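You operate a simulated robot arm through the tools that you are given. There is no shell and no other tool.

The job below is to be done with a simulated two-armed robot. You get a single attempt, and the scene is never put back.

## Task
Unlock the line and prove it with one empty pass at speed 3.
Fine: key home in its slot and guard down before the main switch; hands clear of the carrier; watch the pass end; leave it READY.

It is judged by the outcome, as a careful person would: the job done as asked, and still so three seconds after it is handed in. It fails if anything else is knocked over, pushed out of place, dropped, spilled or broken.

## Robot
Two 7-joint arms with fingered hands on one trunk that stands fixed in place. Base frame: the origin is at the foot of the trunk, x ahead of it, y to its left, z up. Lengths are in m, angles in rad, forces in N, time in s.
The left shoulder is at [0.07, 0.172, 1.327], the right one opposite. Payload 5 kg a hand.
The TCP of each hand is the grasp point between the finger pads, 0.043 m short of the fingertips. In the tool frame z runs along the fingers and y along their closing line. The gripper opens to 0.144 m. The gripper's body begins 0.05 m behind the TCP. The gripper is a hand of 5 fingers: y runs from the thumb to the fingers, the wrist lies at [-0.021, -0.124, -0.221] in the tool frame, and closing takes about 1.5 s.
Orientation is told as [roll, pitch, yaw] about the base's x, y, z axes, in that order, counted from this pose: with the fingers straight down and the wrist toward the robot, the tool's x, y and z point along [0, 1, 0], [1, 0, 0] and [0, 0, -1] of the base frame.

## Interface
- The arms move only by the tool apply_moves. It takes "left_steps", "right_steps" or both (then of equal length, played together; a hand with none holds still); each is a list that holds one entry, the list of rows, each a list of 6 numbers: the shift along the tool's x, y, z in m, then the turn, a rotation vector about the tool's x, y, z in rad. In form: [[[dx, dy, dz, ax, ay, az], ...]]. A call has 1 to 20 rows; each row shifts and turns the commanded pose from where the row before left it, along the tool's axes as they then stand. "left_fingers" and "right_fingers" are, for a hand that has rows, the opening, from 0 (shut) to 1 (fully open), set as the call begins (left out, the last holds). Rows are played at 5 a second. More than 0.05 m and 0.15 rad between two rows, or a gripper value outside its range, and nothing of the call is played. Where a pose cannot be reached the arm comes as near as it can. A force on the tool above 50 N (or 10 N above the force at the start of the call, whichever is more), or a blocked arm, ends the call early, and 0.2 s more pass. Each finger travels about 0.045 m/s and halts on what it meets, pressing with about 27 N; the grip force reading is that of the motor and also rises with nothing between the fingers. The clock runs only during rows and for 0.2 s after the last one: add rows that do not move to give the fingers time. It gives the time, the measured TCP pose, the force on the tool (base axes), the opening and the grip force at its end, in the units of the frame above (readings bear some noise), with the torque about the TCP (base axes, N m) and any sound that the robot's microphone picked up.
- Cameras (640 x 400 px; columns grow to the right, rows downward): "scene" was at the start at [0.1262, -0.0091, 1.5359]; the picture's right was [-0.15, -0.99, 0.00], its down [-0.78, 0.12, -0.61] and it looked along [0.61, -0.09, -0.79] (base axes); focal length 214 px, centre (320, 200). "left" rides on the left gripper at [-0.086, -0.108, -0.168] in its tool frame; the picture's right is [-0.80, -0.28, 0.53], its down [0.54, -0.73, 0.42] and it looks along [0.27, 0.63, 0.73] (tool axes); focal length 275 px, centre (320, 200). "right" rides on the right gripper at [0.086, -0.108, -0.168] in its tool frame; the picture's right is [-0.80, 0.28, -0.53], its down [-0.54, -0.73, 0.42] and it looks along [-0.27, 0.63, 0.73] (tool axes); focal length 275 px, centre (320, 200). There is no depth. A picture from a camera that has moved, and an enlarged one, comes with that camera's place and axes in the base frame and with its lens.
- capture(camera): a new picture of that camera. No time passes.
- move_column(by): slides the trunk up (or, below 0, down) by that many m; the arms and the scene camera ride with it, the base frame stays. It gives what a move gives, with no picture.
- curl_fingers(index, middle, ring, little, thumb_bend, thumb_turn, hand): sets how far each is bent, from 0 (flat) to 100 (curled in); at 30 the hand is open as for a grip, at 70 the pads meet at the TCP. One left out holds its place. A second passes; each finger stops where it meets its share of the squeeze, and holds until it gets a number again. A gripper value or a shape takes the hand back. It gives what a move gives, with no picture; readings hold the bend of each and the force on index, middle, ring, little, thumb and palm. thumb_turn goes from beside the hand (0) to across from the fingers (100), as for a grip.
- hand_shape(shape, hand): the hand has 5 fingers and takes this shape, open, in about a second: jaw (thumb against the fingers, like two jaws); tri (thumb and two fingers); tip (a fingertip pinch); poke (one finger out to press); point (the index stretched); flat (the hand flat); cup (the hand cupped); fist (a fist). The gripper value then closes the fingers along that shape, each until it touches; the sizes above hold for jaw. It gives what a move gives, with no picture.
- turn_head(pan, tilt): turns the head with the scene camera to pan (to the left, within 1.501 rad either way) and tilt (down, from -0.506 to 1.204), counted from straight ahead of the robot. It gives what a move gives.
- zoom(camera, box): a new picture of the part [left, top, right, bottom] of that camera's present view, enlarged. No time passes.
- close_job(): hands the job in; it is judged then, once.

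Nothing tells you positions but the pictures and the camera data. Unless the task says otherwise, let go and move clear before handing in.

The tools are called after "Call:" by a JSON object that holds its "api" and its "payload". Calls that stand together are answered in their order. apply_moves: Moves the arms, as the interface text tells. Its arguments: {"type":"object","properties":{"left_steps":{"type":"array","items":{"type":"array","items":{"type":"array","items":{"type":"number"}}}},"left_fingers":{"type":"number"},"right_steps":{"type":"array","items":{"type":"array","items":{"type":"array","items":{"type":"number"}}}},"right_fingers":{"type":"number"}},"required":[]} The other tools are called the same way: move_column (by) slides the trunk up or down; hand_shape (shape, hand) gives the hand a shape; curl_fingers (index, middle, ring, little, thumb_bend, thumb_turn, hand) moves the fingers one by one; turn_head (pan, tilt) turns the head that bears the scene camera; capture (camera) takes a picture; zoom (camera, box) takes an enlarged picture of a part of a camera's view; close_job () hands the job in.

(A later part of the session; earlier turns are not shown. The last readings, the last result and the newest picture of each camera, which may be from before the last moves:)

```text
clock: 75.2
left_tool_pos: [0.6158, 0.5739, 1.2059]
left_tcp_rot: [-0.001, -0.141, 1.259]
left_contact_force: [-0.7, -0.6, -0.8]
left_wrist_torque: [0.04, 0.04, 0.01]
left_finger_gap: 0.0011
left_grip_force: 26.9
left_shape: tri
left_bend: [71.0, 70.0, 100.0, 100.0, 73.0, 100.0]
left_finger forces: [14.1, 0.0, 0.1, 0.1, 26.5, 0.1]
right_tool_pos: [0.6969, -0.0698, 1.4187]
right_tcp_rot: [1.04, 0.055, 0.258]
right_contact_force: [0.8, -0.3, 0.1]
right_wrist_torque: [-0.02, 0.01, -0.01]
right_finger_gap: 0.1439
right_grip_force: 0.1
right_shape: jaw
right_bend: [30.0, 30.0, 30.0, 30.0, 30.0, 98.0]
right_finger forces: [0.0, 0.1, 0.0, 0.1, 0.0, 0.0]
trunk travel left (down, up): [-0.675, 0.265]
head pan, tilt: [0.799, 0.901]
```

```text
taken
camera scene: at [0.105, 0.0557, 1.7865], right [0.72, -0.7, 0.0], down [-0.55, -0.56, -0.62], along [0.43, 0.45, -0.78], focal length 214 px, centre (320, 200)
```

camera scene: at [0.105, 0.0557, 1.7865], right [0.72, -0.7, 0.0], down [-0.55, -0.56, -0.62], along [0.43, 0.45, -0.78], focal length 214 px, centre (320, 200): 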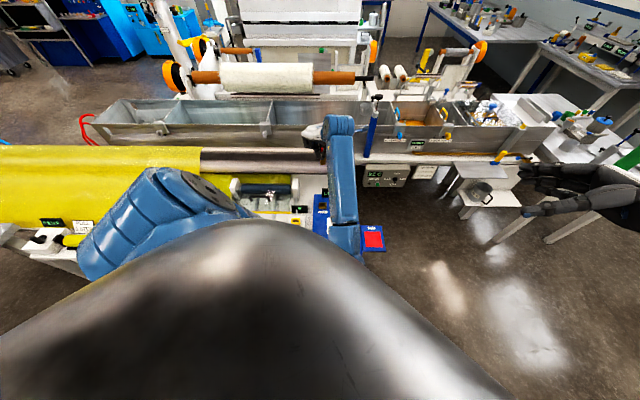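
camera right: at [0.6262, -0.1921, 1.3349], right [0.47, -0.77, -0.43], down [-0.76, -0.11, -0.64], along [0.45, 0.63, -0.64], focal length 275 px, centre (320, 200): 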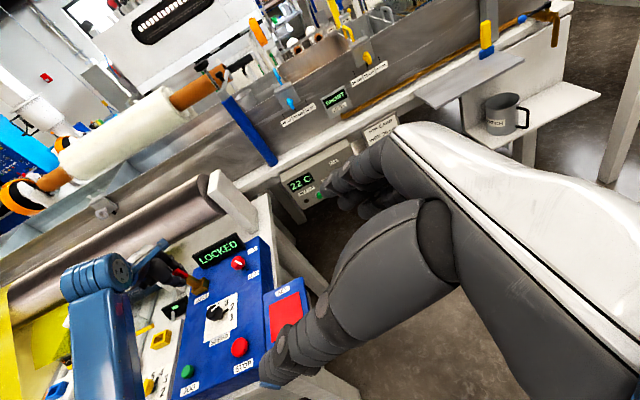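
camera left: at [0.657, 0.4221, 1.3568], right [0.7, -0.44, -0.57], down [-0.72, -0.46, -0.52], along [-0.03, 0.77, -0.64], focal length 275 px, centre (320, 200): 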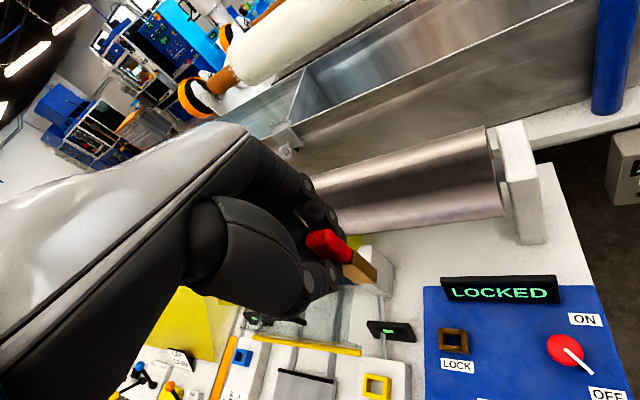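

Call:
{"api": "apply_moves", "payload": {"left_steps": [[[0, -0.0055, 0.0396, 0, 0, 0], [0, -0.0055, 0.0396, 0, 0, 0], [0, -0.0055, 0.0396, 0, 0, 0], [0, -0.0055, 0.0396, 0, 0, 0], [0, -0.0055, 0.0396, 0, 0, 0], [0, -0.0055, 0.0396, 0, 0, 0], [0, -0.0041, 0.0297, 0, 0, 0], [0, 0, 0, 0, 0, 0]]]}}

Call:
{"api": "zoom", "payload": {"camera": "left", "box": [290, 215, 410, 305]}}

Call:
{"api": "capture", "payload": {"camera": "right"}}

Call:
{"api": "capture", "payload": {"camera": "scene"}}

```text
clock: 77.2
left_tool_pos: [0.6285, 0.6504, 0.9924]
left_tcp_rot: [-0.016, -0.241, 1.3]
left_contact_force: [-0.1, 0.0, 0.1]
left_wrist_torque: [-0.02, 0.01, 0.01]
left_finger_gap: 0.001
left_grip_force: 27.1
left_shape: tri
left_bend: [71.0, 70.0, 100.0, 100.0, 73.0, 100.0]
left_finger forces: [14.1, 0.0, 0.1, 0.0, 26.5, 0.1]
right_tool_pos: [0.6984, -0.07, 1.4202]
right_tcp_rot: [1.039, 0.057, 0.258]
right_contact_force: [0.1, -0.3, -0.2]
right_wrist_torque: [0.02, 0.0, 0.0]
right_finger_gap: 0.1441
right_grip_force: 0.1
right_shape: jaw
right_bend: [30.0, 30.0, 30.0, 30.0, 30.0, 98.0]
right_finger forces: [0.0, 0.0, 0.0, 0.0, 0.1, 0.0]
trunk travel left (down, up): [-0.675, 0.265]
head pan, tilt: [0.799, 0.901]
stopped in row 8 (left hand): the arm was blocked; the commanded pose is now the measured one
```

```text
4.44 times, centred on (350, 260) of left
camera zoom: at [0.67, 0.4879, 1.1304], right [0.73, -0.36, -0.57], down [-0.68, -0.44, -0.59], along [-0.04, 0.82, -0.57], focal length 1224 px, centre (187, -67)
```

zoom: 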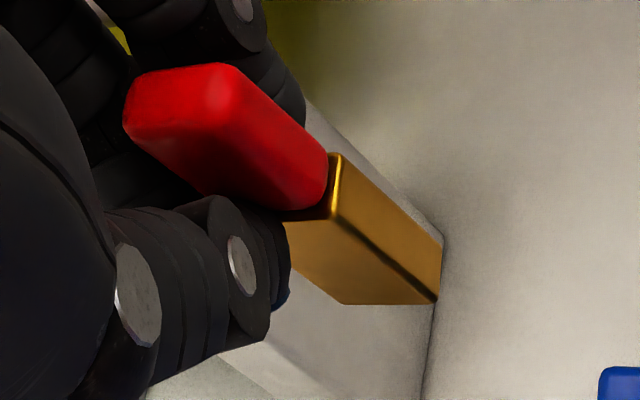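

```text
taken
camera right: at [0.6261, -0.1921, 1.585], right [0.47, -0.77, -0.43], down [-0.76, -0.11, -0.64], along [0.45, 0.63, -0.64], focal length 275 px, centre (320, 200)
```

right: 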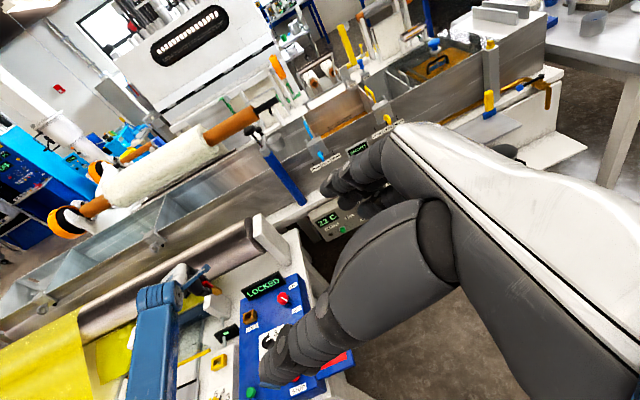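

```text
taken
camera scene: at [0.1047, 0.0557, 1.7866], right [0.72, -0.7, 0.0], down [-0.55, -0.56, -0.62], along [0.43, 0.45, -0.78], focal length 214 px, centre (320, 200)
```

scene: 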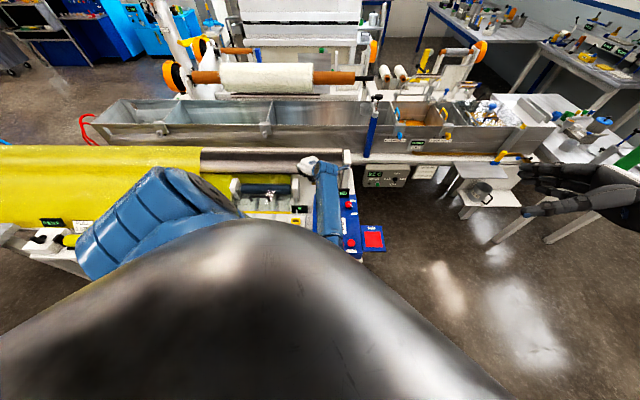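

The blockage isn't the bench: with this wrist yaw the left elbow is forced inward against the torso. A better plan is to set the key back on its tray and re-grip it across its other faces, so the forearm comes from the left. First I'll lift clear and unwind the wrist.

Call:
{"api": "apply_moves", "payload": {"left_steps": [[[0, 0.0095, -0.0389, 0, 0, 0], [0, 0.0095, -0.0389, 0, 0, 0], [0, 0.0095, -0.0389, 0, 0, 0], [0, 0.0095, -0.0389, 0, 0, 0], [0, 0.0095, -0.0389, 0, 0, 0], [0, 0, 0, 0.103, 0, 0], [0, 0, 0, 0, -0.0165, 0.126], [0, 0, 0, 0, -0.0165, 0.126], [0, 0, 0, 0, -0.0165, 0.126], [0, 0, 0, 0, -0.0165, 0.126], [0, 0, 0, 0, 0, 0]]]}}

Call:
{"api": "capture", "payload": {"camera": "left"}}

Call:
{"api": "capture", "payload": {"camera": "right"}}

```text
clock: 79.6
left_tool_pos: [0.6264, 0.6486, 1.1903]
left_tcp_rot: [-0.012, -0.141, 0.785]
left_contact_force: [-0.3, 0.7, -1.2]
left_wrist_torque: [0.01, 0.02, -0.02]
left_finger_gap: 0.0008
left_grip_force: 27.0
left_shape: tri
left_bend: [71.0, 70.0, 100.0, 100.0, 73.0, 100.0]
left_finger forces: [14.0, 0.0, 0.1, 0.0, 26.3, 0.0]
right_tool_pos: [0.6978, -0.0704, 1.419]
right_tcp_rot: [1.039, 0.055, 0.258]
right_contact_force: [-0.2, 1.0, -0.4]
right_wrist_torque: [0.0, -0.01, 0.01]
right_finger_gap: 0.1442
right_grip_force: 0.1
right_shape: jaw
right_bend: [30.0, 30.0, 30.0, 30.0, 30.0, 98.0]
right_finger forces: [0.0, 0.0, 0.1, 0.1, 0.0, 0.1]
trunk travel left (down, up): [-0.675, 0.265]
head pan, tilt: [0.799, 0.901]
```

```text
taken
camera left: at [0.5926, 0.4959, 1.3428], right [0.42, -0.71, -0.56], down [-0.85, -0.09, -0.53], along [0.33, 0.69, -0.64], focal length 275 px, centre (320, 200)
```

left: 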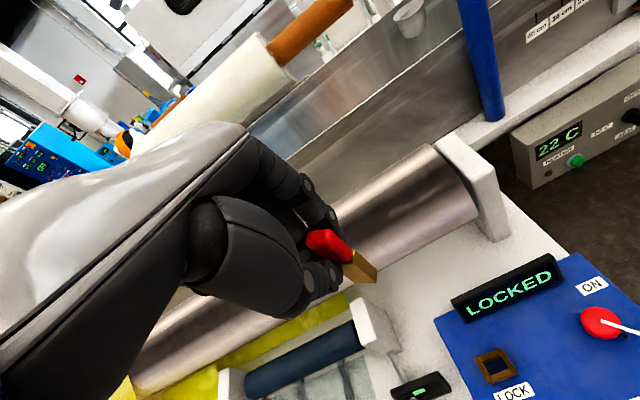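

```text
taken
camera right: at [0.626, -0.1925, 1.585], right [0.47, -0.77, -0.43], down [-0.76, -0.11, -0.64], along [0.45, 0.63, -0.63], focal length 275 px, centre (320, 200)
```

right: 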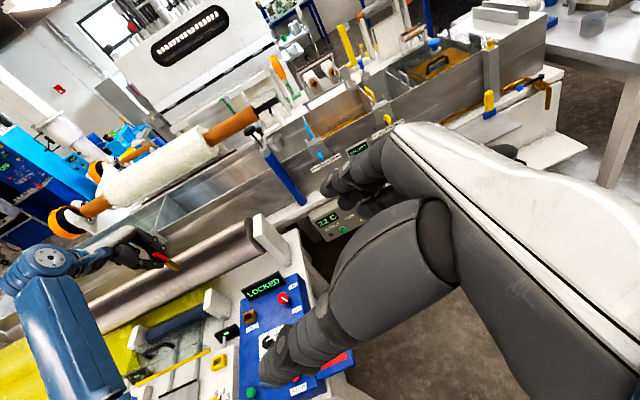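

Call:
{"api": "apply_moves", "payload": {"left_steps": [[[-0.0349, -0.0285, -0.004, 0, 0, 0], [-0.0349, -0.0285, -0.004, 0, 0, 0], [-0.0349, -0.0285, -0.004, 0, 0, 0], [-0.0349, -0.0285, -0.004, 0, 0, 0], [-0.0349, -0.0285, -0.004, 0, 0, 0], [-0.0349, -0.0285, -0.004, 0, 0, 0], [-0.0349, -0.0285, -0.004, 0, 0, 0], [-0.0349, -0.0285, -0.004, 0, 0, 0], [-0.0349, -0.0285, -0.004, 0, 0, 0], [0, 0, 0, 0, 0, 0]]]}}

Call:
{"api": "move_column", "payload": {"by": -0.25}}

Call:
{"api": "capture", "payload": {"camera": "left"}}

Call:
{"api": "zoom", "payload": {"camera": "right", "box": [210, 230, 310, 320]}}

Call:
{"api": "zoom", "payload": {"camera": "scene", "box": [345, 150, 425, 230]}}

```text
clock: 80.8
left_tool_pos: [0.6423, 0.5451, 1.2558]
left_tcp_rot: [0.073, -0.294, 0.846]
left_contact_force: [0.1, -1.3, -0.7]
left_wrist_torque: [0.0, 0.01, 0.01]
left_finger_gap: 0.001
left_grip_force: 27.1
left_shape: tri
left_bend: [71.0, 70.0, 100.0, 100.0, 73.0, 100.0]
left_finger forces: [13.9, 0.1, 0.0, 0.0, 26.3, 0.1]
right_tool_pos: [0.6969, -0.0707, 1.4202]
right_tcp_rot: [1.04, 0.055, 0.258]
right_contact_force: [-0.8, 0.3, -0.7]
right_wrist_torque: [0.0, -0.02, -0.01]
right_finger_gap: 0.144
right_grip_force: 0.0
right_shape: jaw
right_bend: [30.0, 30.0, 30.0, 30.0, 30.0, 98.0]
right_finger forces: [0.1, 0.0, 0.1, 0.0, 0.0, 0.0]
trunk travel left (down, up): [-0.675, 0.265]
head pan, tilt: [0.799, 0.901]
stopped in row 5 (left hand): the arm was blocked; the commanded pose is now the measured one
```

```text
clock: 83.3
left_tool_pos: [0.6431, 0.5435, 1.006]
left_tcp_rot: [0.072, -0.291, 0.846]
left_contact_force: [0.9, -0.1, -0.4]
left_wrist_torque: [0.02, 0.03, -0.02]
left_finger_gap: 0.0011
left_grip_force: 27.0
left_shape: tri
left_bend: [71.0, 70.0, 100.0, 100.0, 73.0, 100.0]
left_finger forces: [14.0, 0.1, 0.0, 0.0, 26.4, 0.0]
right_tool_pos: [0.6981, -0.0704, 1.169]
right_tcp_rot: [1.04, 0.053, 0.259]
right_contact_force: [-0.1, -0.6, -0.1]
right_wrist_torque: [-0.01, 0.01, -0.02]
right_finger_gap: 0.144
right_grip_force: 0.0
right_shape: jaw
right_bend: [30.0, 30.0, 30.0, 30.0, 30.0, 98.0]
right_finger forces: [0.0, 0.0, 0.0, 0.1, 0.0, 0.0]
trunk travel left (down, up): [-0.425, 0.515]
head pan, tilt: [0.799, 0.901]
```

```text
taken
camera left: at [0.6158, 0.3666, 1.1301], right [0.5, -0.58, -0.65], down [-0.82, -0.06, -0.58], along [0.29, 0.81, -0.5], focal length 275 px, centre (320, 200)
```

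left: 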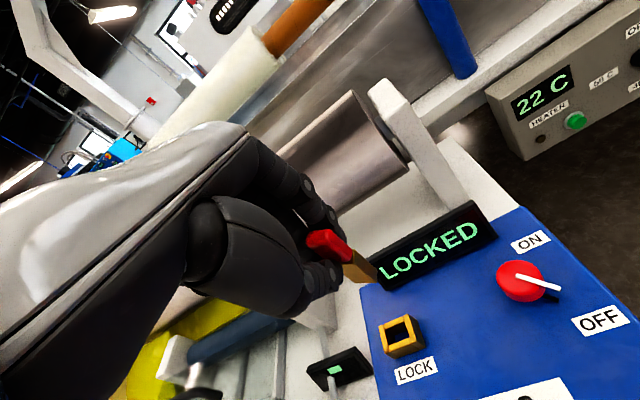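

```text
4.44 times, centred on (260, 275) of right
camera zoom: at [0.626, -0.1918, 1.3351], right [0.47, -0.77, -0.43], down [-0.76, -0.11, -0.64], along [0.45, 0.63, -0.64], focal length 1224 px, centre (587, -133)
```

zoom: 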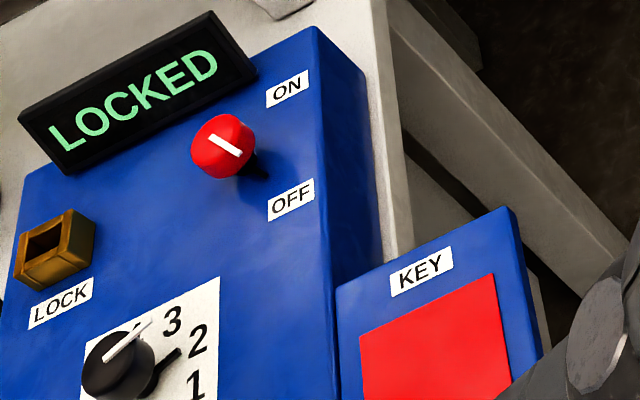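

```text
5.00 times, centred on (385, 190) of scene
camera zoom: at [0.1046, 0.0558, 1.5367], right [0.72, -0.7, 0.0], down [-0.55, -0.56, -0.62], along [0.43, 0.45, -0.78], focal length 1072 px, centre (-5, 250)
```

zoom: 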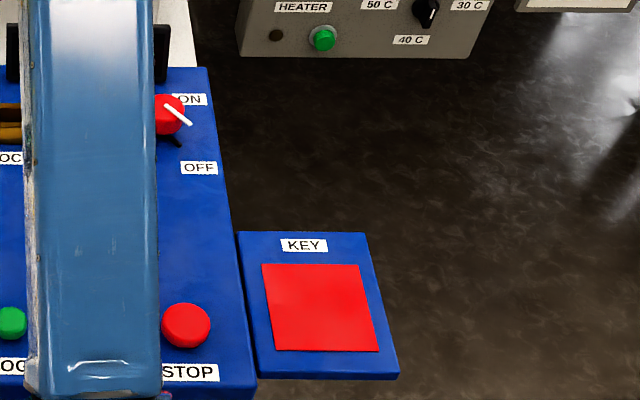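

The elbow is still stuck in its inward position. I'll lift away, unwind the wrist to yaw 0 and go back to the open pose on the left to swing the elbow out again.

Call:
{"api": "apply_moves", "payload": {"left_steps": [[[0, 0.0115, -0.0383, 0, 0, 0], [0, 0.0115, -0.0383, 0, 0, 0], [0, 0.0115, -0.0383, 0, 0, 0], [0, 0, 0, 0.08, -0.036, 0], [0, 0, 0, 0.08, -0.036, 0], [0.005, -0.01, 0, 0, -0.0184, 0.1405], [0.005, -0.01, 0, 0, -0.0184, 0.1405], [0.005, -0.01, 0, 0, -0.0184, 0.1405], [0.005, -0.01, 0, 0, -0.0184, 0.1405], [0.005, -0.01, 0, 0, -0.0184, 0.1405], [0.005, -0.01, 0, 0, -0.0184, 0.1405], [0.02, -0.03, -0.015, 0, 0, 0], [0.02, -0.03, -0.015, 0, 0, 0], [0.02, -0.03, -0.015, 0, 0, 0], [0, 0, 0, 0, 0, 0]]]}}

Call:
{"api": "capture", "payload": {"camera": "left"}}

Call:
{"api": "capture", "payload": {"camera": "scene"}}

Call:
{"api": "capture", "payload": {"camera": "right"}}

```text
clock: 86.5
left_tool_pos: [0.4908, 0.5971, 1.1505]
left_tcp_rot: [-0.002, -0.132, -0.001]
left_contact_force: [0.1, -0.7, -0.2]
left_wrist_torque: [0.03, 0.06, 0.01]
left_finger_gap: 0.001
left_grip_force: 27.4
left_shape: tri
left_bend: [71.0, 70.0, 100.0, 100.0, 73.0, 100.0]
left_finger forces: [14.2, 0.0, 0.1, 0.1, 26.4, 0.0]
right_tool_pos: [0.699, -0.0698, 1.1689]
right_tcp_rot: [1.04, 0.055, 0.256]
right_contact_force: [0.7, -0.5, -0.7]
right_wrist_torque: [0.01, 0.03, 0.02]
right_finger_gap: 0.1441
right_grip_force: 0.1
right_shape: jaw
right_bend: [30.0, 30.0, 30.0, 30.0, 30.0, 98.0]
right_finger forces: [0.0, 0.1, 0.0, 0.0, 0.1, 0.0]
trunk travel left (down, up): [-0.425, 0.515]
head pan, tilt: [0.799, 0.901]
```

```text
taken
camera left: at [0.3597, 0.5104, 1.303], right [-0.21, -0.8, -0.57], down [-0.66, 0.54, -0.51], along [0.72, 0.27, -0.64], focal length 275 px, centre (320, 200)
```

left: 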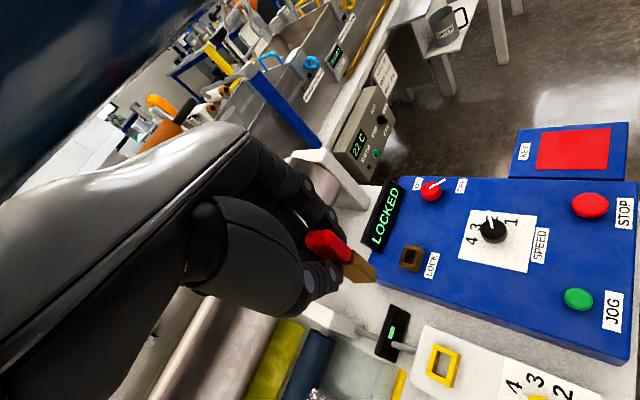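

```text
taken
camera scene: at [0.1056, 0.0551, 1.5365], right [0.72, -0.7, 0.0], down [-0.55, -0.56, -0.62], along [0.43, 0.45, -0.78], focal length 214 px, centre (320, 200)
```

scene: 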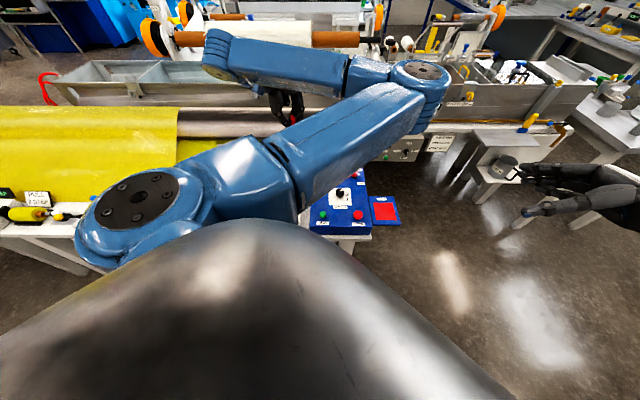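

```text
taken
camera right: at [0.6269, -0.1923, 1.3344], right [0.47, -0.77, -0.43], down [-0.76, -0.11, -0.64], along [0.45, 0.63, -0.64], focal length 275 px, centre (320, 200)
```

right: 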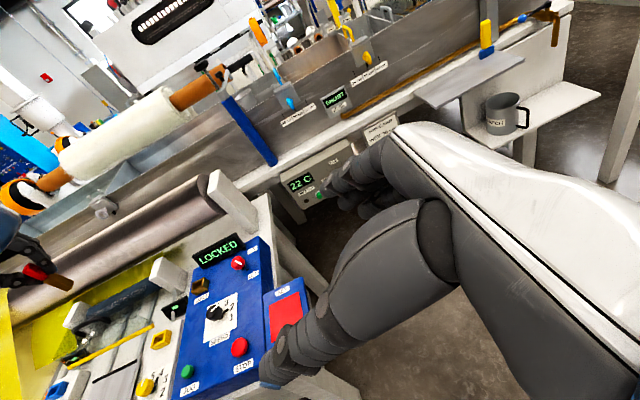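

The elbow has swung over to the right side. Turning the wrist well to the other side should pull it back out to the left, so I'll do that here in free space.

Call:
{"api": "apply_moves", "payload": {"left_steps": [[[0, 0, -0.01, 0, -0.0188, 0.1438], [0, 0, -0.01, 0, -0.0188, 0.1438], [0, 0, -0.01, 0, -0.0188, 0.1438], [0, 0, 0, 0, -0.0188, 0.1438], [0, 0, 0, 0, -0.0188, 0.1438], [0, 0, 0, 0, -0.0188, 0.1438], [0, 0, 0, 0, -0.0188, 0.1438], [0, 0, 0, 0, -0.0188, 0.1438], [0, 0, 0, 0, 0, 0]]]}}

Call:
{"api": "capture", "payload": {"camera": "scene"}}

Call:
{"api": "capture", "payload": {"camera": "left"}}

```text
clock: 88.5
left_tool_pos: [0.4846, 0.5966, 1.1807]
left_tcp_rot: [0.002, -0.131, -1.159]
left_contact_force: [0.0, -0.4, 0.3]
left_wrist_torque: [0.0, -0.03, -0.03]
left_finger_gap: 0.0007
left_grip_force: 27.1
left_shape: tri
left_bend: [71.0, 70.0, 100.0, 100.0, 73.0, 100.0]
left_finger forces: [14.3, 0.0, 0.0, 0.0, 26.3, 0.1]
right_tool_pos: [0.6975, -0.0692, 1.1703]
right_tcp_rot: [1.04, 0.055, 0.258]
right_contact_force: [0.2, -0.1, 0.1]
right_wrist_torque: [0.01, -0.02, -0.02]
right_finger_gap: 0.1441
right_grip_force: 0.1
right_shape: jaw
right_bend: [30.0, 30.0, 30.0, 30.0, 30.0, 98.0]
right_finger forces: [0.0, 0.1, 0.1, 0.0, 0.0, 0.0]
trunk travel left (down, up): [-0.425, 0.515]
head pan, tilt: [0.799, 0.901]
```

```text
taken
camera scene: at [0.1045, 0.0558, 1.5366], right [0.72, -0.7, 0.0], down [-0.55, -0.56, -0.62], along [0.43, 0.45, -0.78], focal length 214 px, centre (320, 200)
```

scene: 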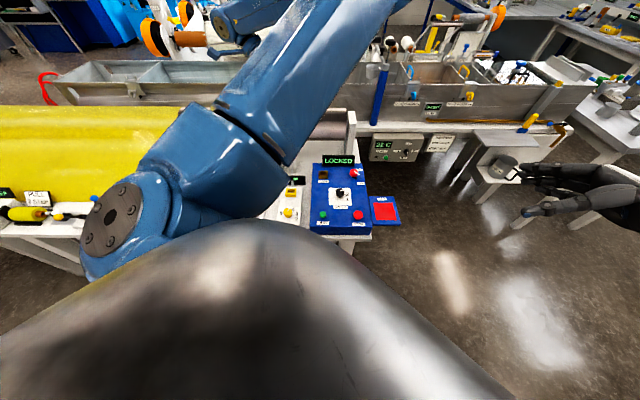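

```text
taken
camera left: at [0.3536, 0.6813, 1.3324], right [-0.81, -0.12, -0.57], down [0.23, 0.83, -0.51], along [0.53, -0.55, -0.64], focal length 275 px, centre (320, 200)
```

left: 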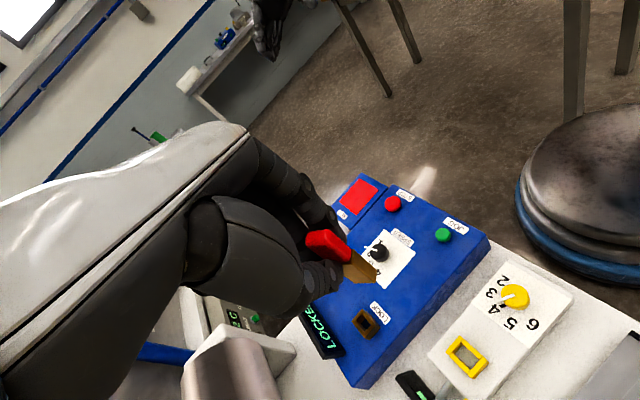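

Now the elbow is up and clear. The key would also fit turned half round (wrist yaw about -1.95), which needs no re-grip, so I'll test whether the wrist can reach that here in free space.

Call:
{"api": "apply_moves", "payload": {"left_steps": [[[0, 0, 0, 0, -0.0188, 0.1438], [0, 0, 0, 0, -0.0188, 0.1438], [0, 0, 0, 0, -0.0188, 0.1438], [0, 0, 0, 0, -0.0188, 0.1438], [0, 0, 0, 0, -0.0188, 0.1438], [0, 0, 0, 0, 0, 0]]]}}

Call:
{"api": "capture", "payload": {"camera": "scene"}}

Call:
{"api": "capture", "payload": {"camera": "left"}}

Call:
{"api": "capture", "payload": {"camera": "right"}}

```text
clock: 90.0
left_tool_pos: [0.4868, 0.5975, 1.1811]
left_tcp_rot: [0.003, -0.129, -1.887]
left_contact_force: [1.0, -0.8, -0.1]
left_wrist_torque: [0.04, 0.04, 0.01]
left_finger_gap: 0.001
left_grip_force: 26.7
left_shape: tri
left_bend: [71.0, 70.0, 100.0, 100.0, 73.0, 100.0]
left_finger forces: [14.4, 0.1, 0.0, 0.0, 26.4, 0.0]
right_tool_pos: [0.6968, -0.07, 1.1687]
right_tcp_rot: [1.041, 0.054, 0.259]
right_contact_force: [0.0, -0.5, -0.1]
right_wrist_torque: [0.03, 0.02, 0.02]
right_finger_gap: 0.1441
right_grip_force: 0.1
right_shape: jaw
right_bend: [30.0, 30.0, 30.0, 30.0, 30.0, 98.0]
right_finger forces: [0.0, 0.0, 0.0, 0.0, 0.2, 0.1]
trunk travel left (down, up): [-0.425, 0.515]
head pan, tilt: [0.799, 0.901]
```

```text
taken
camera scene: at [0.1053, 0.0556, 1.5366], right [0.72, -0.7, 0.0], down [-0.55, -0.56, -0.62], along [0.43, 0.45, -0.78], focal length 214 px, centre (320, 200)
```

scene: 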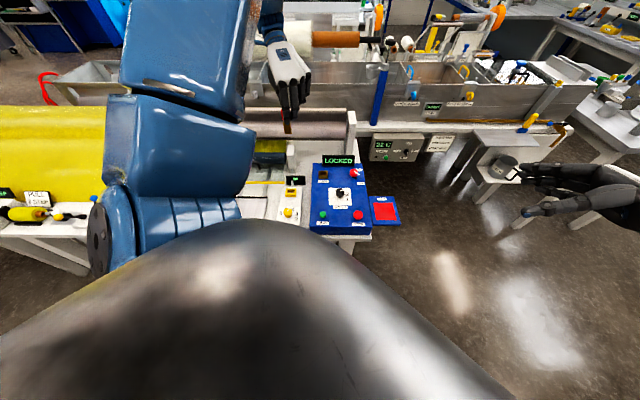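

```text
taken
camera left: at [0.4434, 0.7465, 1.3328], right [-0.69, 0.45, -0.57], down [0.72, 0.46, -0.51], along [0.03, -0.76, -0.64], focal length 275 px, centre (320, 200)
```

left: 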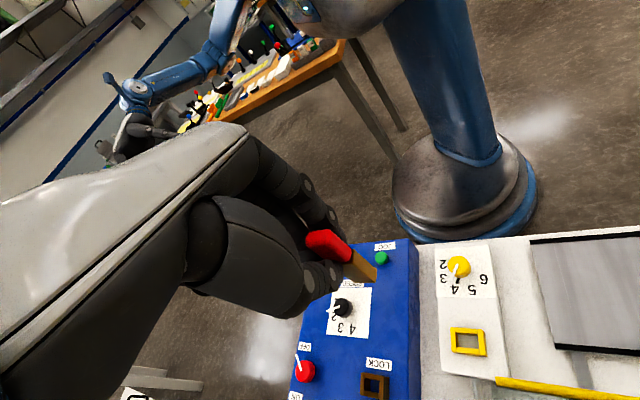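

```text
taken
camera right: at [0.6266, -0.1919, 1.3347], right [0.47, -0.77, -0.43], down [-0.76, -0.11, -0.64], along [0.45, 0.63, -0.64], focal length 275 px, centre (320, 200)
```

right: 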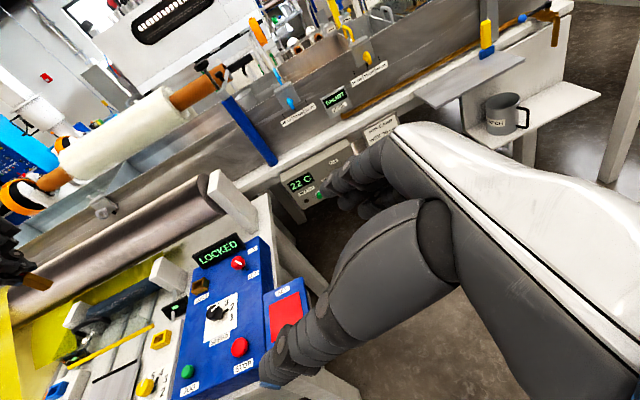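

The wrist reaches it with the elbow up and out of the way. I'll carry the key over the slot in this orientation.

Call:
{"api": "apply_moves", "payload": {"left_steps": [[[0.0378, -0.0066, -0.0009, 0, 0, 0], [0.0378, -0.0066, -0.0009, 0, 0, 0], [0.0378, -0.0066, -0.0009, 0, 0, 0], [0.0378, -0.0066, -0.0009, 0, 0, 0], [0, -0.0052, 0.0397, 0, 0, 0], [0, -0.0052, 0.0397, 0, 0, 0], [0, -0.0052, 0.0397, 0, 0, 0], [0, -0.0052, 0.0397, 0, 0, 0], [0, -0.0052, 0.0397, 0, 0, 0], [0, 0, 0, 0, 0, 0]]]}}

Call:
{"api": "capture", "payload": {"camera": "scene"}}

Call:
{"api": "capture", "payload": {"camera": "left"}}

Call:
{"api": "capture", "payload": {"camera": "right"}}

```text
clock: 92.2
left_tool_pos: [0.6379, 0.5755, 0.9812]
left_tcp_rot: [0.003, -0.128, -1.885]
left_contact_force: [-0.1, -0.4, 0.2]
left_wrist_torque: [0.04, -0.04, 0.01]
left_finger_gap: 0.0012
left_grip_force: 26.7
left_shape: tri
left_bend: [71.0, 70.0, 100.0, 100.0, 73.0, 100.0]
left_finger forces: [14.5, 0.0, 0.0, 0.1, 26.6, 0.0]
right_tool_pos: [0.6972, -0.0692, 1.1697]
right_tcp_rot: [1.04, 0.056, 0.258]
right_contact_force: [-0.4, -0.1, 0.4]
right_wrist_torque: [-0.01, -0.01, 0.0]
right_finger_gap: 0.1437
right_grip_force: 0.0
right_shape: jaw
right_bend: [30.0, 30.0, 30.0, 30.0, 30.0, 98.0]
right_finger forces: [0.1, 0.0, 0.0, 0.0, 0.0, 0.0]
trunk travel left (down, up): [-0.425, 0.515]
head pan, tilt: [0.799, 0.901]
```

```text
taken
camera scene: at [0.1044, 0.0552, 1.5367], right [0.72, -0.7, 0.0], down [-0.55, -0.56, -0.62], along [0.43, 0.45, -0.78], focal length 214 px, centre (320, 200)
```

scene: 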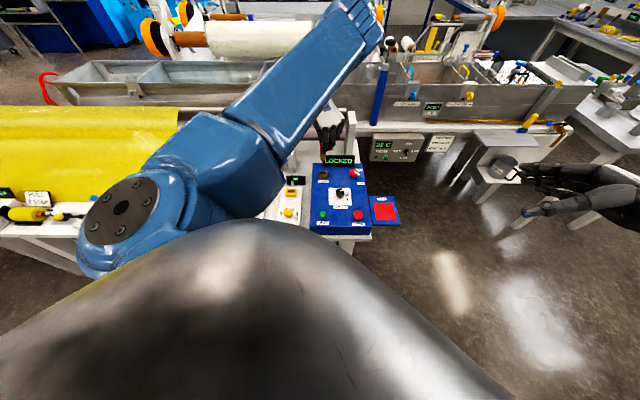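

```text
taken
camera left: at [0.5946, 0.725, 1.1337], right [-0.69, 0.45, -0.57], down [0.72, 0.47, -0.51], along [0.03, -0.76, -0.64], focal length 275 px, centre (320, 200)
```

left: 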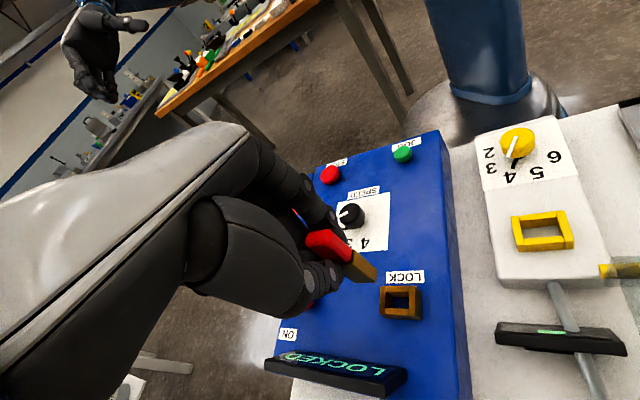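

```text
taken
camera right: at [0.6258, -0.1923, 1.3351], right [0.47, -0.77, -0.43], down [-0.76, -0.11, -0.64], along [0.45, 0.63, -0.63], focal length 275 px, centre (320, 200)
```

right: 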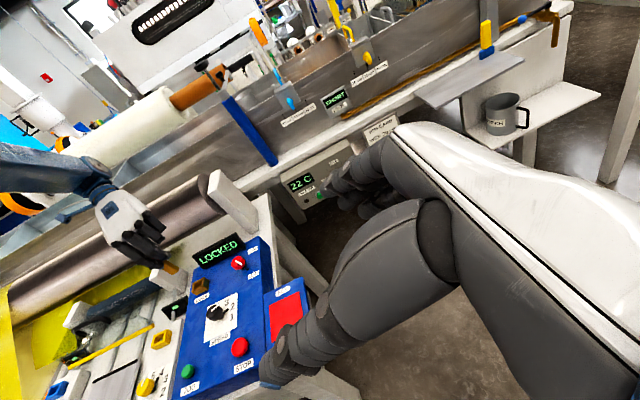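

Call:
{"api": "zoom", "payload": {"camera": "left", "box": [310, 225, 430, 325]}}

Call:
{"api": "zoom", "payload": {"camera": "scene", "box": [300, 120, 370, 190]}}

Call:
{"api": "zoom", "payload": {"camera": "right", "box": [130, 230, 230, 310]}}

```text
4.00 times, centred on (370, 275) of left
camera zoom: at [0.5946, 0.725, 1.1337], right [-0.69, 0.45, -0.57], down [0.72, 0.47, -0.51], along [0.03, -0.76, -0.64], focal length 1101 px, centre (120, -100)
```

zoom: 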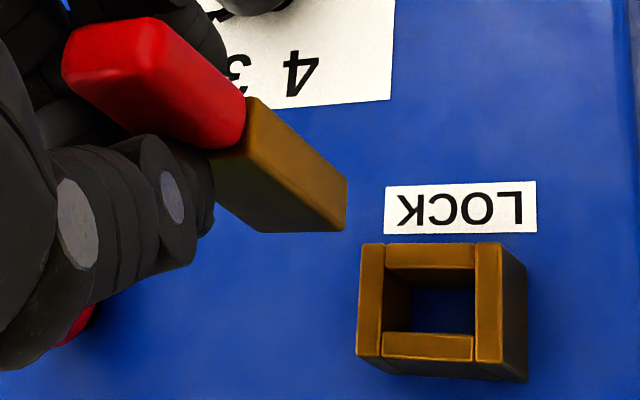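

```text
5.71 times, centred on (335, 155) of scene
camera zoom: at [0.1044, 0.0552, 1.5367], right [0.72, -0.7, 0.0], down [-0.55, -0.56, -0.62], along [0.43, 0.45, -0.78], focal length 1226 px, centre (234, 457)
```

zoom: 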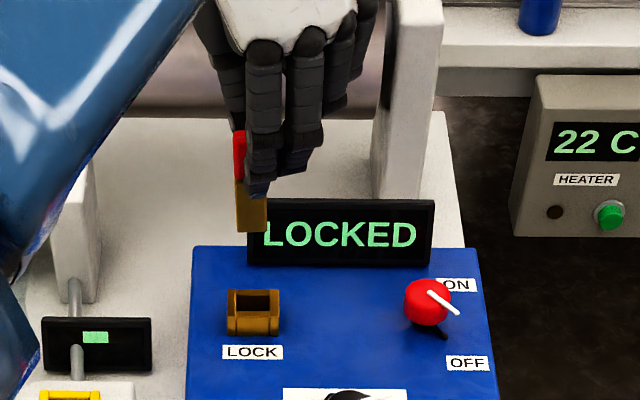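

```text
5.00 times, centred on (180, 270) of right
camera zoom: at [0.6258, -0.1923, 1.3351], right [0.47, -0.77, -0.43], down [-0.76, -0.11, -0.64], along [0.45, 0.63, -0.63], focal length 1376 px, centre (1020, -150)
```

zoom: 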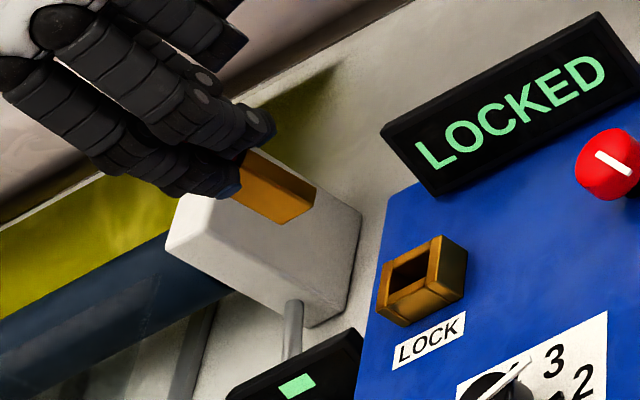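

Call:
{"api": "apply_moves", "payload": {"left_steps": [[[0, -0.0043, 0.0327, 0, 0, 0], [0, -0.0043, 0.0327, 0, 0, 0], [0, 0, 0, 0, 0, 0]]]}}

Call:
{"api": "zoom", "payload": {"camera": "left", "box": [310, 225, 400, 305]}}

Call:
{"api": "zoom", "payload": {"camera": "scene", "box": [310, 140, 350, 190]}}

Call:
{"api": "zoom", "payload": {"camera": "right", "box": [160, 250, 230, 305]}}

```text
clock: 93.0
left_tool_pos: [0.6371, 0.5756, 0.9147]
left_tcp_rot: [0.002, -0.13, -1.885]
left_contact_force: [0.1, 0.8, 0.0]
left_wrist_torque: [0.02, 0.01, -0.03]
left_finger_gap: 0.0008
left_grip_force: 27.0
left_shape: tri
left_bend: [71.0, 70.0, 100.0, 100.0, 73.0, 100.0]
left_finger forces: [14.4, 0.0, 0.0, 0.1, 26.6, 0.1]
right_tool_pos: [0.6955, -0.0697, 1.1705]
right_tcp_rot: [1.04, 0.056, 0.259]
right_contact_force: [0.8, 0.5, 0.3]
right_wrist_torque: [-0.01, 0.01, -0.03]
right_finger_gap: 0.1438
right_grip_force: 0.0
right_shape: jaw
right_bend: [30.0, 30.0, 30.0, 30.0, 30.0, 98.0]
right_finger forces: [0.0, 0.1, 0.0, 0.0, 0.1, 0.1]
trunk travel left (down, up): [-0.425, 0.515]
head pan, tilt: [0.799, 0.901]
```

```text
5.00 times, centred on (355, 265) of left
camera zoom: at [0.5945, 0.7248, 1.0671], right [-0.69, 0.45, -0.57], down [0.72, 0.47, -0.51], along [0.03, -0.76, -0.64], focal length 1376 px, centre (145, -125)
```

zoom: 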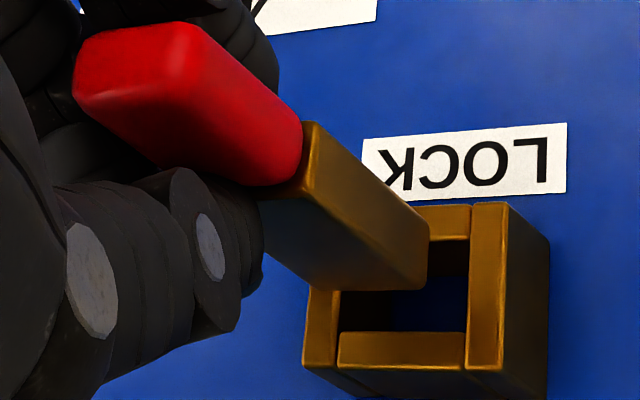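

```text
8.00 times, centred on (330, 165) of scene
camera zoom: at [0.104, 0.0551, 1.5367], right [0.72, -0.7, 0.0], down [-0.55, -0.56, -0.62], along [0.43, 0.45, -0.78], focal length 1716 px, centre (240, 480)
```

zoom: 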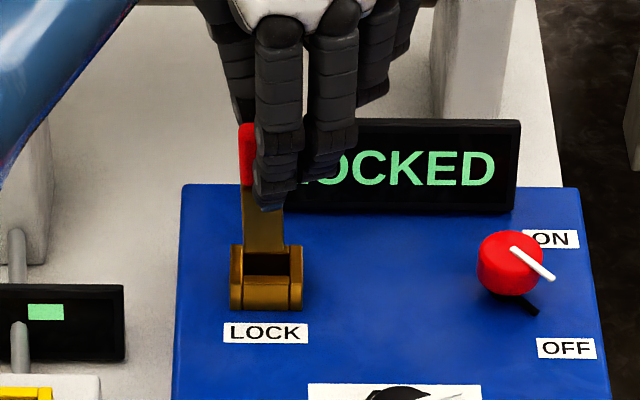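

```text
7.27 times, centred on (195, 278) of right
camera zoom: at [0.6255, -0.1925, 1.3353], right [0.47, -0.77, -0.43], down [-0.76, -0.11, -0.64], along [0.45, 0.63, -0.63], focal length 2002 px, centre (1229, -364)
```

zoom: 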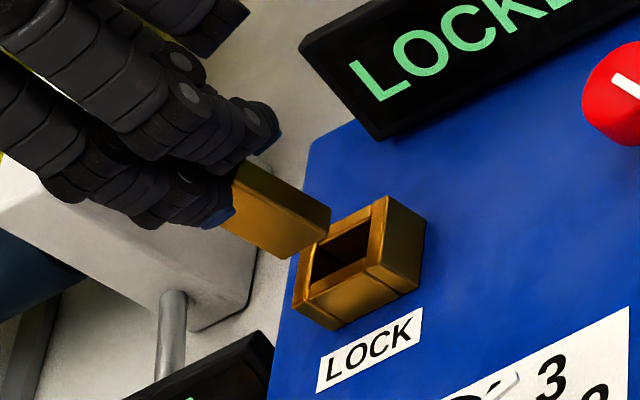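

Call:
{"api": "apply_moves", "payload": {"left_steps": [[[0.0009, -0.0011, 0.0119, 0, 0, 0], [0, 0, 0, 0, 0, 0]]]}}

Call:
{"api": "zoom", "payload": {"camera": "left", "box": [310, 225, 400, 305]}}

Call:
{"api": "zoom", "payload": {"camera": "scene", "box": [310, 140, 350, 190]}}

Call:
{"api": "zoom", "payload": {"camera": "right", "box": [160, 250, 230, 305]}}

```text
clock: 93.5
left_tool_pos: [0.6388, 0.5741, 0.9032]
left_tcp_rot: [0.002, -0.13, -1.884]
left_contact_force: [-0.5, -0.2, -1.0]
left_wrist_torque: [0.0, 0.02, 0.0]
left_finger_gap: 0.0009
left_grip_force: 26.8
left_shape: tri
left_bend: [71.0, 70.0, 100.0, 100.0, 73.0, 100.0]
left_finger forces: [14.5, 0.0, 0.0, 0.0, 26.7, 0.0]
right_tool_pos: [0.6961, -0.0695, 1.1698]
right_tcp_rot: [1.039, 0.057, 0.258]
right_contact_force: [-0.6, 0.0, -0.1]
right_wrist_torque: [-0.01, -0.02, -0.02]
right_finger_gap: 0.144
right_grip_force: 0.1
right_shape: jaw
right_bend: [30.0, 30.0, 30.0, 30.0, 30.0, 98.0]
right_finger forces: [0.1, 0.1, 0.0, 0.0, 0.0, 0.1]
trunk travel left (down, up): [-0.425, 0.515]
head pan, tilt: [0.799, 0.901]
```

```text
5.00 times, centred on (355, 265) of left
camera zoom: at [0.5958, 0.724, 1.0554], right [-0.69, 0.45, -0.57], down [0.72, 0.46, -0.51], along [0.03, -0.76, -0.64], focal length 1376 px, centre (145, -125)
```

zoom: 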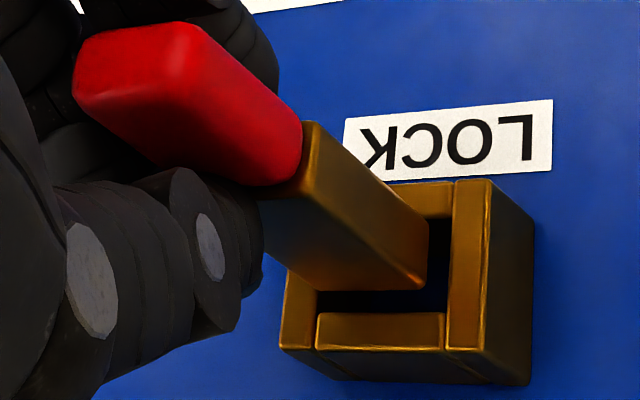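

```text
8.00 times, centred on (330, 165) of scene
camera zoom: at [0.1043, 0.0555, 1.5367], right [0.72, -0.7, 0.0], down [-0.55, -0.56, -0.62], along [0.43, 0.45, -0.78], focal length 1716 px, centre (240, 480)
```

zoom: 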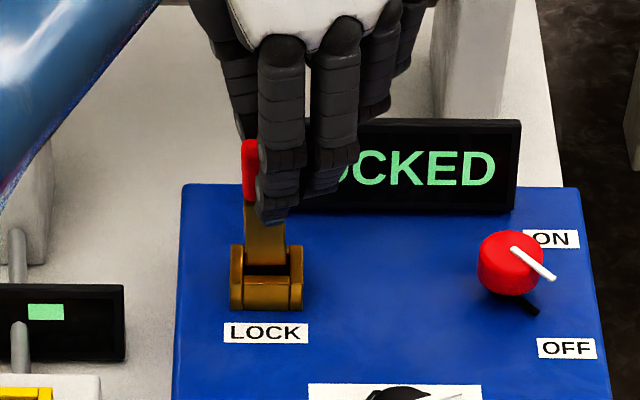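

```text
7.27 times, centred on (195, 278) of right
camera zoom: at [0.6257, -0.192, 1.3352], right [0.47, -0.77, -0.43], down [-0.76, -0.11, -0.64], along [0.45, 0.63, -0.63], focal length 2002 px, centre (1229, -364)
```

zoom: 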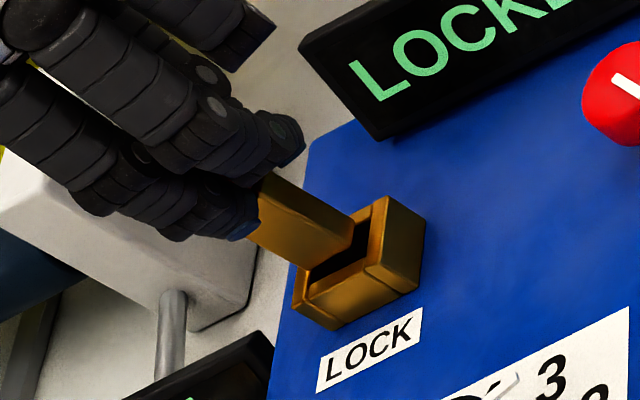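

The key is now centred over the opening on all sides. I'll lower it in.

Call:
{"api": "apply_moves", "payload": {"left_steps": [[[0, -0.0007, 0.005, 0, 0, 0], [0, -0.0007, 0.005, 0, 0, 0], [0, 0, 0, 0, 0, 0]]]}}

Call:
{"api": "zoom", "payload": {"camera": "left", "box": [310, 225, 400, 305]}}

Call:
{"api": "zoom", "payload": {"camera": "right", "box": [160, 250, 230, 305]}}

```text
clock: 94.3
left_tool_pos: [0.6404, 0.5757, 0.8925]
left_tcp_rot: [0.001, -0.129, -1.885]
left_contact_force: [0.9, 0.6, -0.6]
left_wrist_torque: [-0.02, -0.03, 0.0]
left_finger_gap: 0.001
left_grip_force: 27.0
left_shape: tri
left_bend: [71.0, 70.0, 100.0, 100.0, 73.0, 100.0]
left_finger forces: [14.5, 0.1, 0.0, 0.0, 26.6, 0.0]
right_tool_pos: [0.6969, -0.0687, 1.1705]
right_tcp_rot: [1.041, 0.056, 0.259]
right_contact_force: [0.4, -0.1, -1.2]
right_wrist_torque: [0.01, 0.02, 0.01]
right_finger_gap: 0.144
right_grip_force: 0.1
right_shape: jaw
right_bend: [30.0, 30.0, 30.0, 30.0, 30.0, 98.0]
right_finger forces: [0.1, 0.0, 0.1, 0.1, 0.0, 0.0]
trunk travel left (down, up): [-0.425, 0.515]
head pan, tilt: [0.799, 0.901]
```

```text
5.00 times, centred on (355, 265) of left
camera zoom: at [0.5961, 0.7246, 1.0449], right [-0.69, 0.45, -0.57], down [0.72, 0.46, -0.51], along [0.03, -0.76, -0.64], focal length 1376 px, centre (145, -125)
```

zoom: 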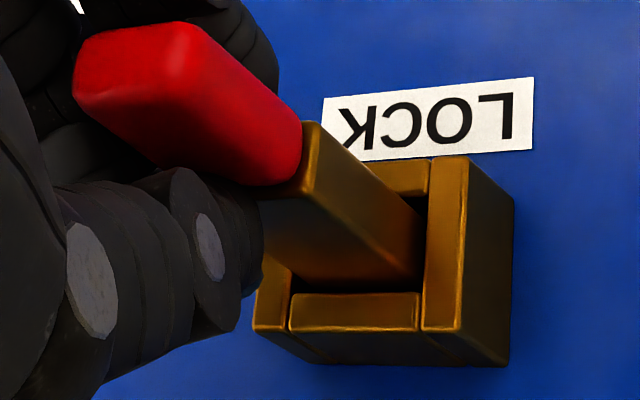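

```text
7.27 times, centred on (195, 278) of right
camera zoom: at [0.6262, -0.1918, 1.3349], right [0.47, -0.77, -0.43], down [-0.76, -0.11, -0.64], along [0.45, 0.63, -0.64], focal length 2002 px, centre (1229, -364)
```

zoom: 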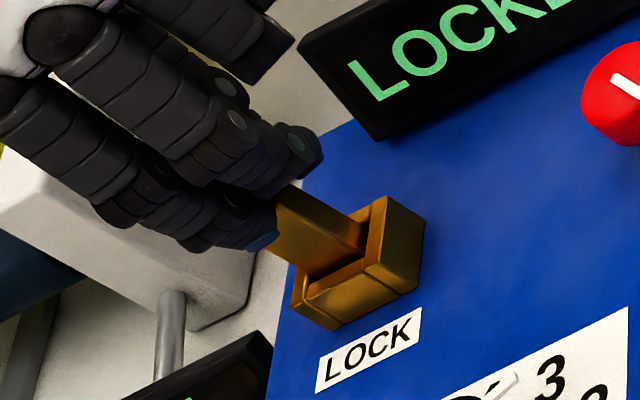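

It is inside with no contact. I'll continue down until it seats.

Call:
{"api": "apply_moves", "payload": {"left_steps": [[[0, -0.0007, 0.005, 0, 0, 0], [0, -0.0007, 0.005, 0, 0, 0], [0, 0, 0, 0, 0, 0]]]}}

Call:
{"api": "zoom", "payload": {"camera": "left", "box": [310, 225, 400, 305]}}

Call:
{"api": "zoom", "payload": {"camera": "right", "box": [160, 250, 230, 305]}}

Call:
{"api": "zoom", "payload": {"camera": "scene", "box": [310, 140, 350, 190]}}

```text
clock: 95.2
left_tool_pos: [0.6392, 0.5762, 0.8824]
left_tcp_rot: [0.002, -0.128, -1.884]
left_contact_force: [0.4, 0.2, -0.7]
left_wrist_torque: [-0.01, 0.01, 0.0]
left_finger_gap: 0.0007
left_grip_force: 27.0
left_shape: tri
left_bend: [71.0, 70.0, 100.0, 100.0, 73.0, 100.0]
left_finger forces: [14.5, 0.1, 0.1, 0.0, 26.6, 0.0]
right_tool_pos: [0.6969, -0.0692, 1.1696]
right_tcp_rot: [1.038, 0.057, 0.258]
right_contact_force: [-0.1, -0.1, -0.1]
right_wrist_torque: [0.0, -0.02, -0.02]
right_finger_gap: 0.1439
right_grip_force: 0.2
right_shape: jaw
right_bend: [30.0, 30.0, 30.0, 30.0, 30.0, 98.0]
right_finger forces: [0.1, 0.0, 0.0, 0.0, 0.0, 0.1]
trunk travel left (down, up): [-0.425, 0.515]
head pan, tilt: [0.799, 0.901]
```

```text
5.00 times, centred on (355, 265) of left
camera zoom: at [0.5959, 0.7245, 1.0352], right [-0.69, 0.45, -0.57], down [0.72, 0.46, -0.51], along [0.03, -0.76, -0.64], focal length 1376 px, centre (145, -125)
```

zoom: 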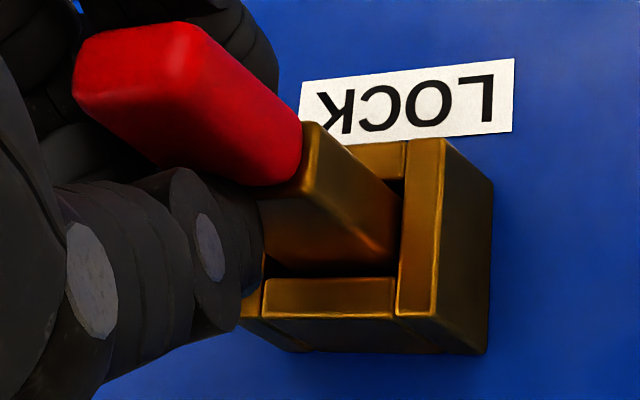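

```text
7.27 times, centred on (195, 278) of right
camera zoom: at [0.6261, -0.1918, 1.335], right [0.47, -0.77, -0.43], down [-0.76, -0.11, -0.64], along [0.45, 0.63, -0.64], focal length 2002 px, centre (1229, -364)
```

zoom: 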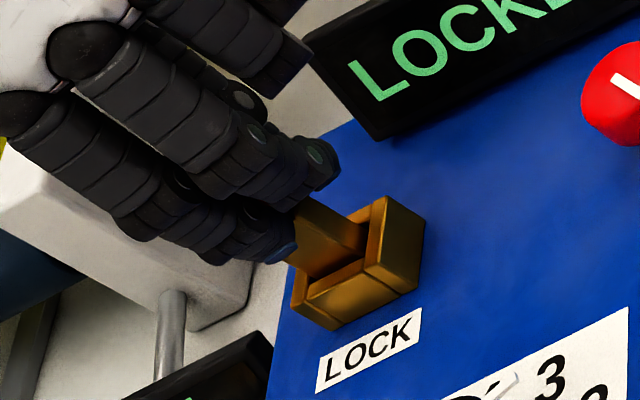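

```text
8.00 times, centred on (330, 165) of scene
camera zoom: at [0.1047, 0.0558, 1.5366], right [0.72, -0.7, 0.0], down [-0.55, -0.56, -0.62], along [0.43, 0.45, -0.78], focal length 1716 px, centre (240, 480)
```

zoom: 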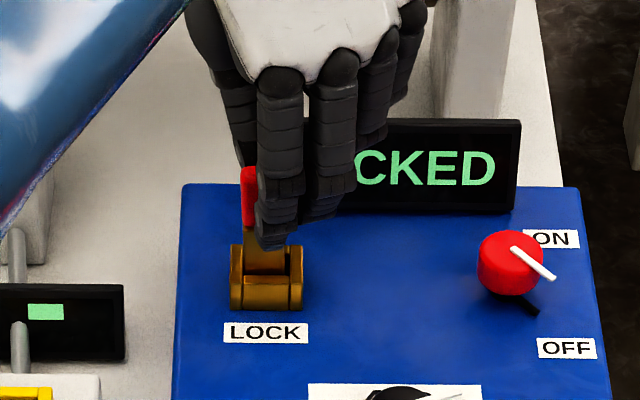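

Call:
{"api": "apply_moves", "payload": {"left_steps": [[[0, -0.0005, 0.004, 0, 0, 0], [0, -0.0005, 0.004, 0, 0, 0], [0, 0, 0, 0, 0, 0]]]}}

Call:
{"api": "zoom", "payload": {"camera": "left", "box": [310, 225, 400, 305]}}

Call:
{"api": "zoom", "payload": {"camera": "right", "box": [160, 250, 230, 305]}}

Call:
{"api": "zoom", "payload": {"camera": "scene", "box": [310, 140, 350, 190]}}

```text
clock: 96.0
left_tool_pos: [0.6399, 0.5746, 0.8744]
left_tcp_rot: [0.001, -0.129, -1.884]
left_contact_force: [2.0, 0.0, 5.3]
left_wrist_torque: [-0.01, -0.01, 0.0]
left_finger_gap: 0.001
left_grip_force: 26.9
left_shape: tri
left_bend: [71.0, 70.0, 100.0, 100.0, 73.0, 100.0]
left_finger forces: [14.8, 0.0, 0.1, 0.0, 28.4, 0.0]
right_tool_pos: [0.6959, -0.0697, 1.1708]
right_tcp_rot: [1.04, 0.055, 0.259]
right_contact_force: [-0.5, 0.2, -0.6]
right_wrist_torque: [0.02, 0.03, 0.02]
right_finger_gap: 0.144
right_grip_force: 0.1
right_shape: jaw
right_bend: [30.0, 30.0, 30.0, 30.0, 30.0, 98.0]
right_finger forces: [0.0, 0.0, 0.0, 0.0, 0.0, 0.0]
trunk travel left (down, up): [-0.425, 0.515]
head pan, tilt: [0.799, 0.901]
```

```text
5.00 times, centred on (355, 265) of left
camera zoom: at [0.5962, 0.724, 1.0278], right [-0.69, 0.45, -0.57], down [0.72, 0.46, -0.51], along [0.03, -0.76, -0.64], focal length 1376 px, centre (145, -125)
```

zoom: 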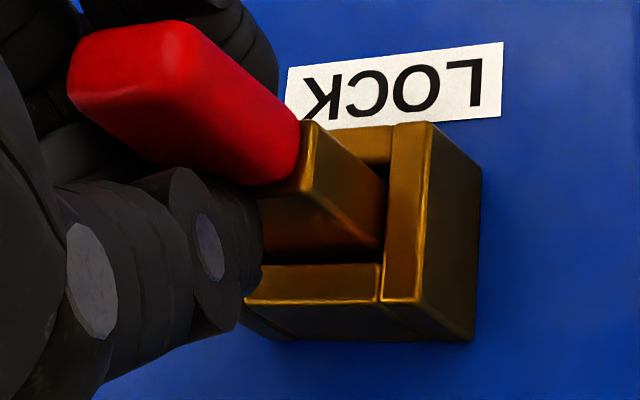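

```text
7.27 times, centred on (195, 278) of right
camera zoom: at [0.6259, -0.1922, 1.3351], right [0.47, -0.77, -0.43], down [-0.76, -0.11, -0.64], along [0.45, 0.63, -0.64], focal length 2002 px, centre (1229, -364)
```

zoom: 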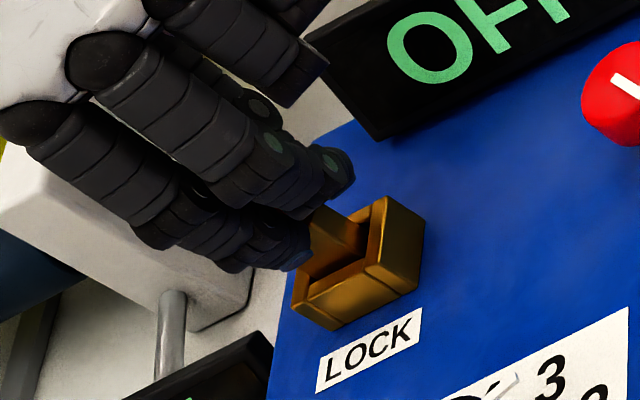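

```text
8.00 times, centred on (330, 165) of scene
camera zoom: at [0.1045, 0.0554, 1.5367], right [0.72, -0.7, 0.0], down [-0.55, -0.56, -0.62], along [0.43, 0.45, -0.78], focal length 1716 px, centre (240, 480)
```

zoom: 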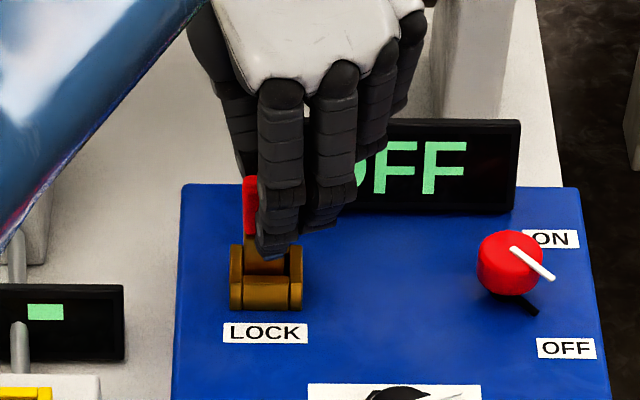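

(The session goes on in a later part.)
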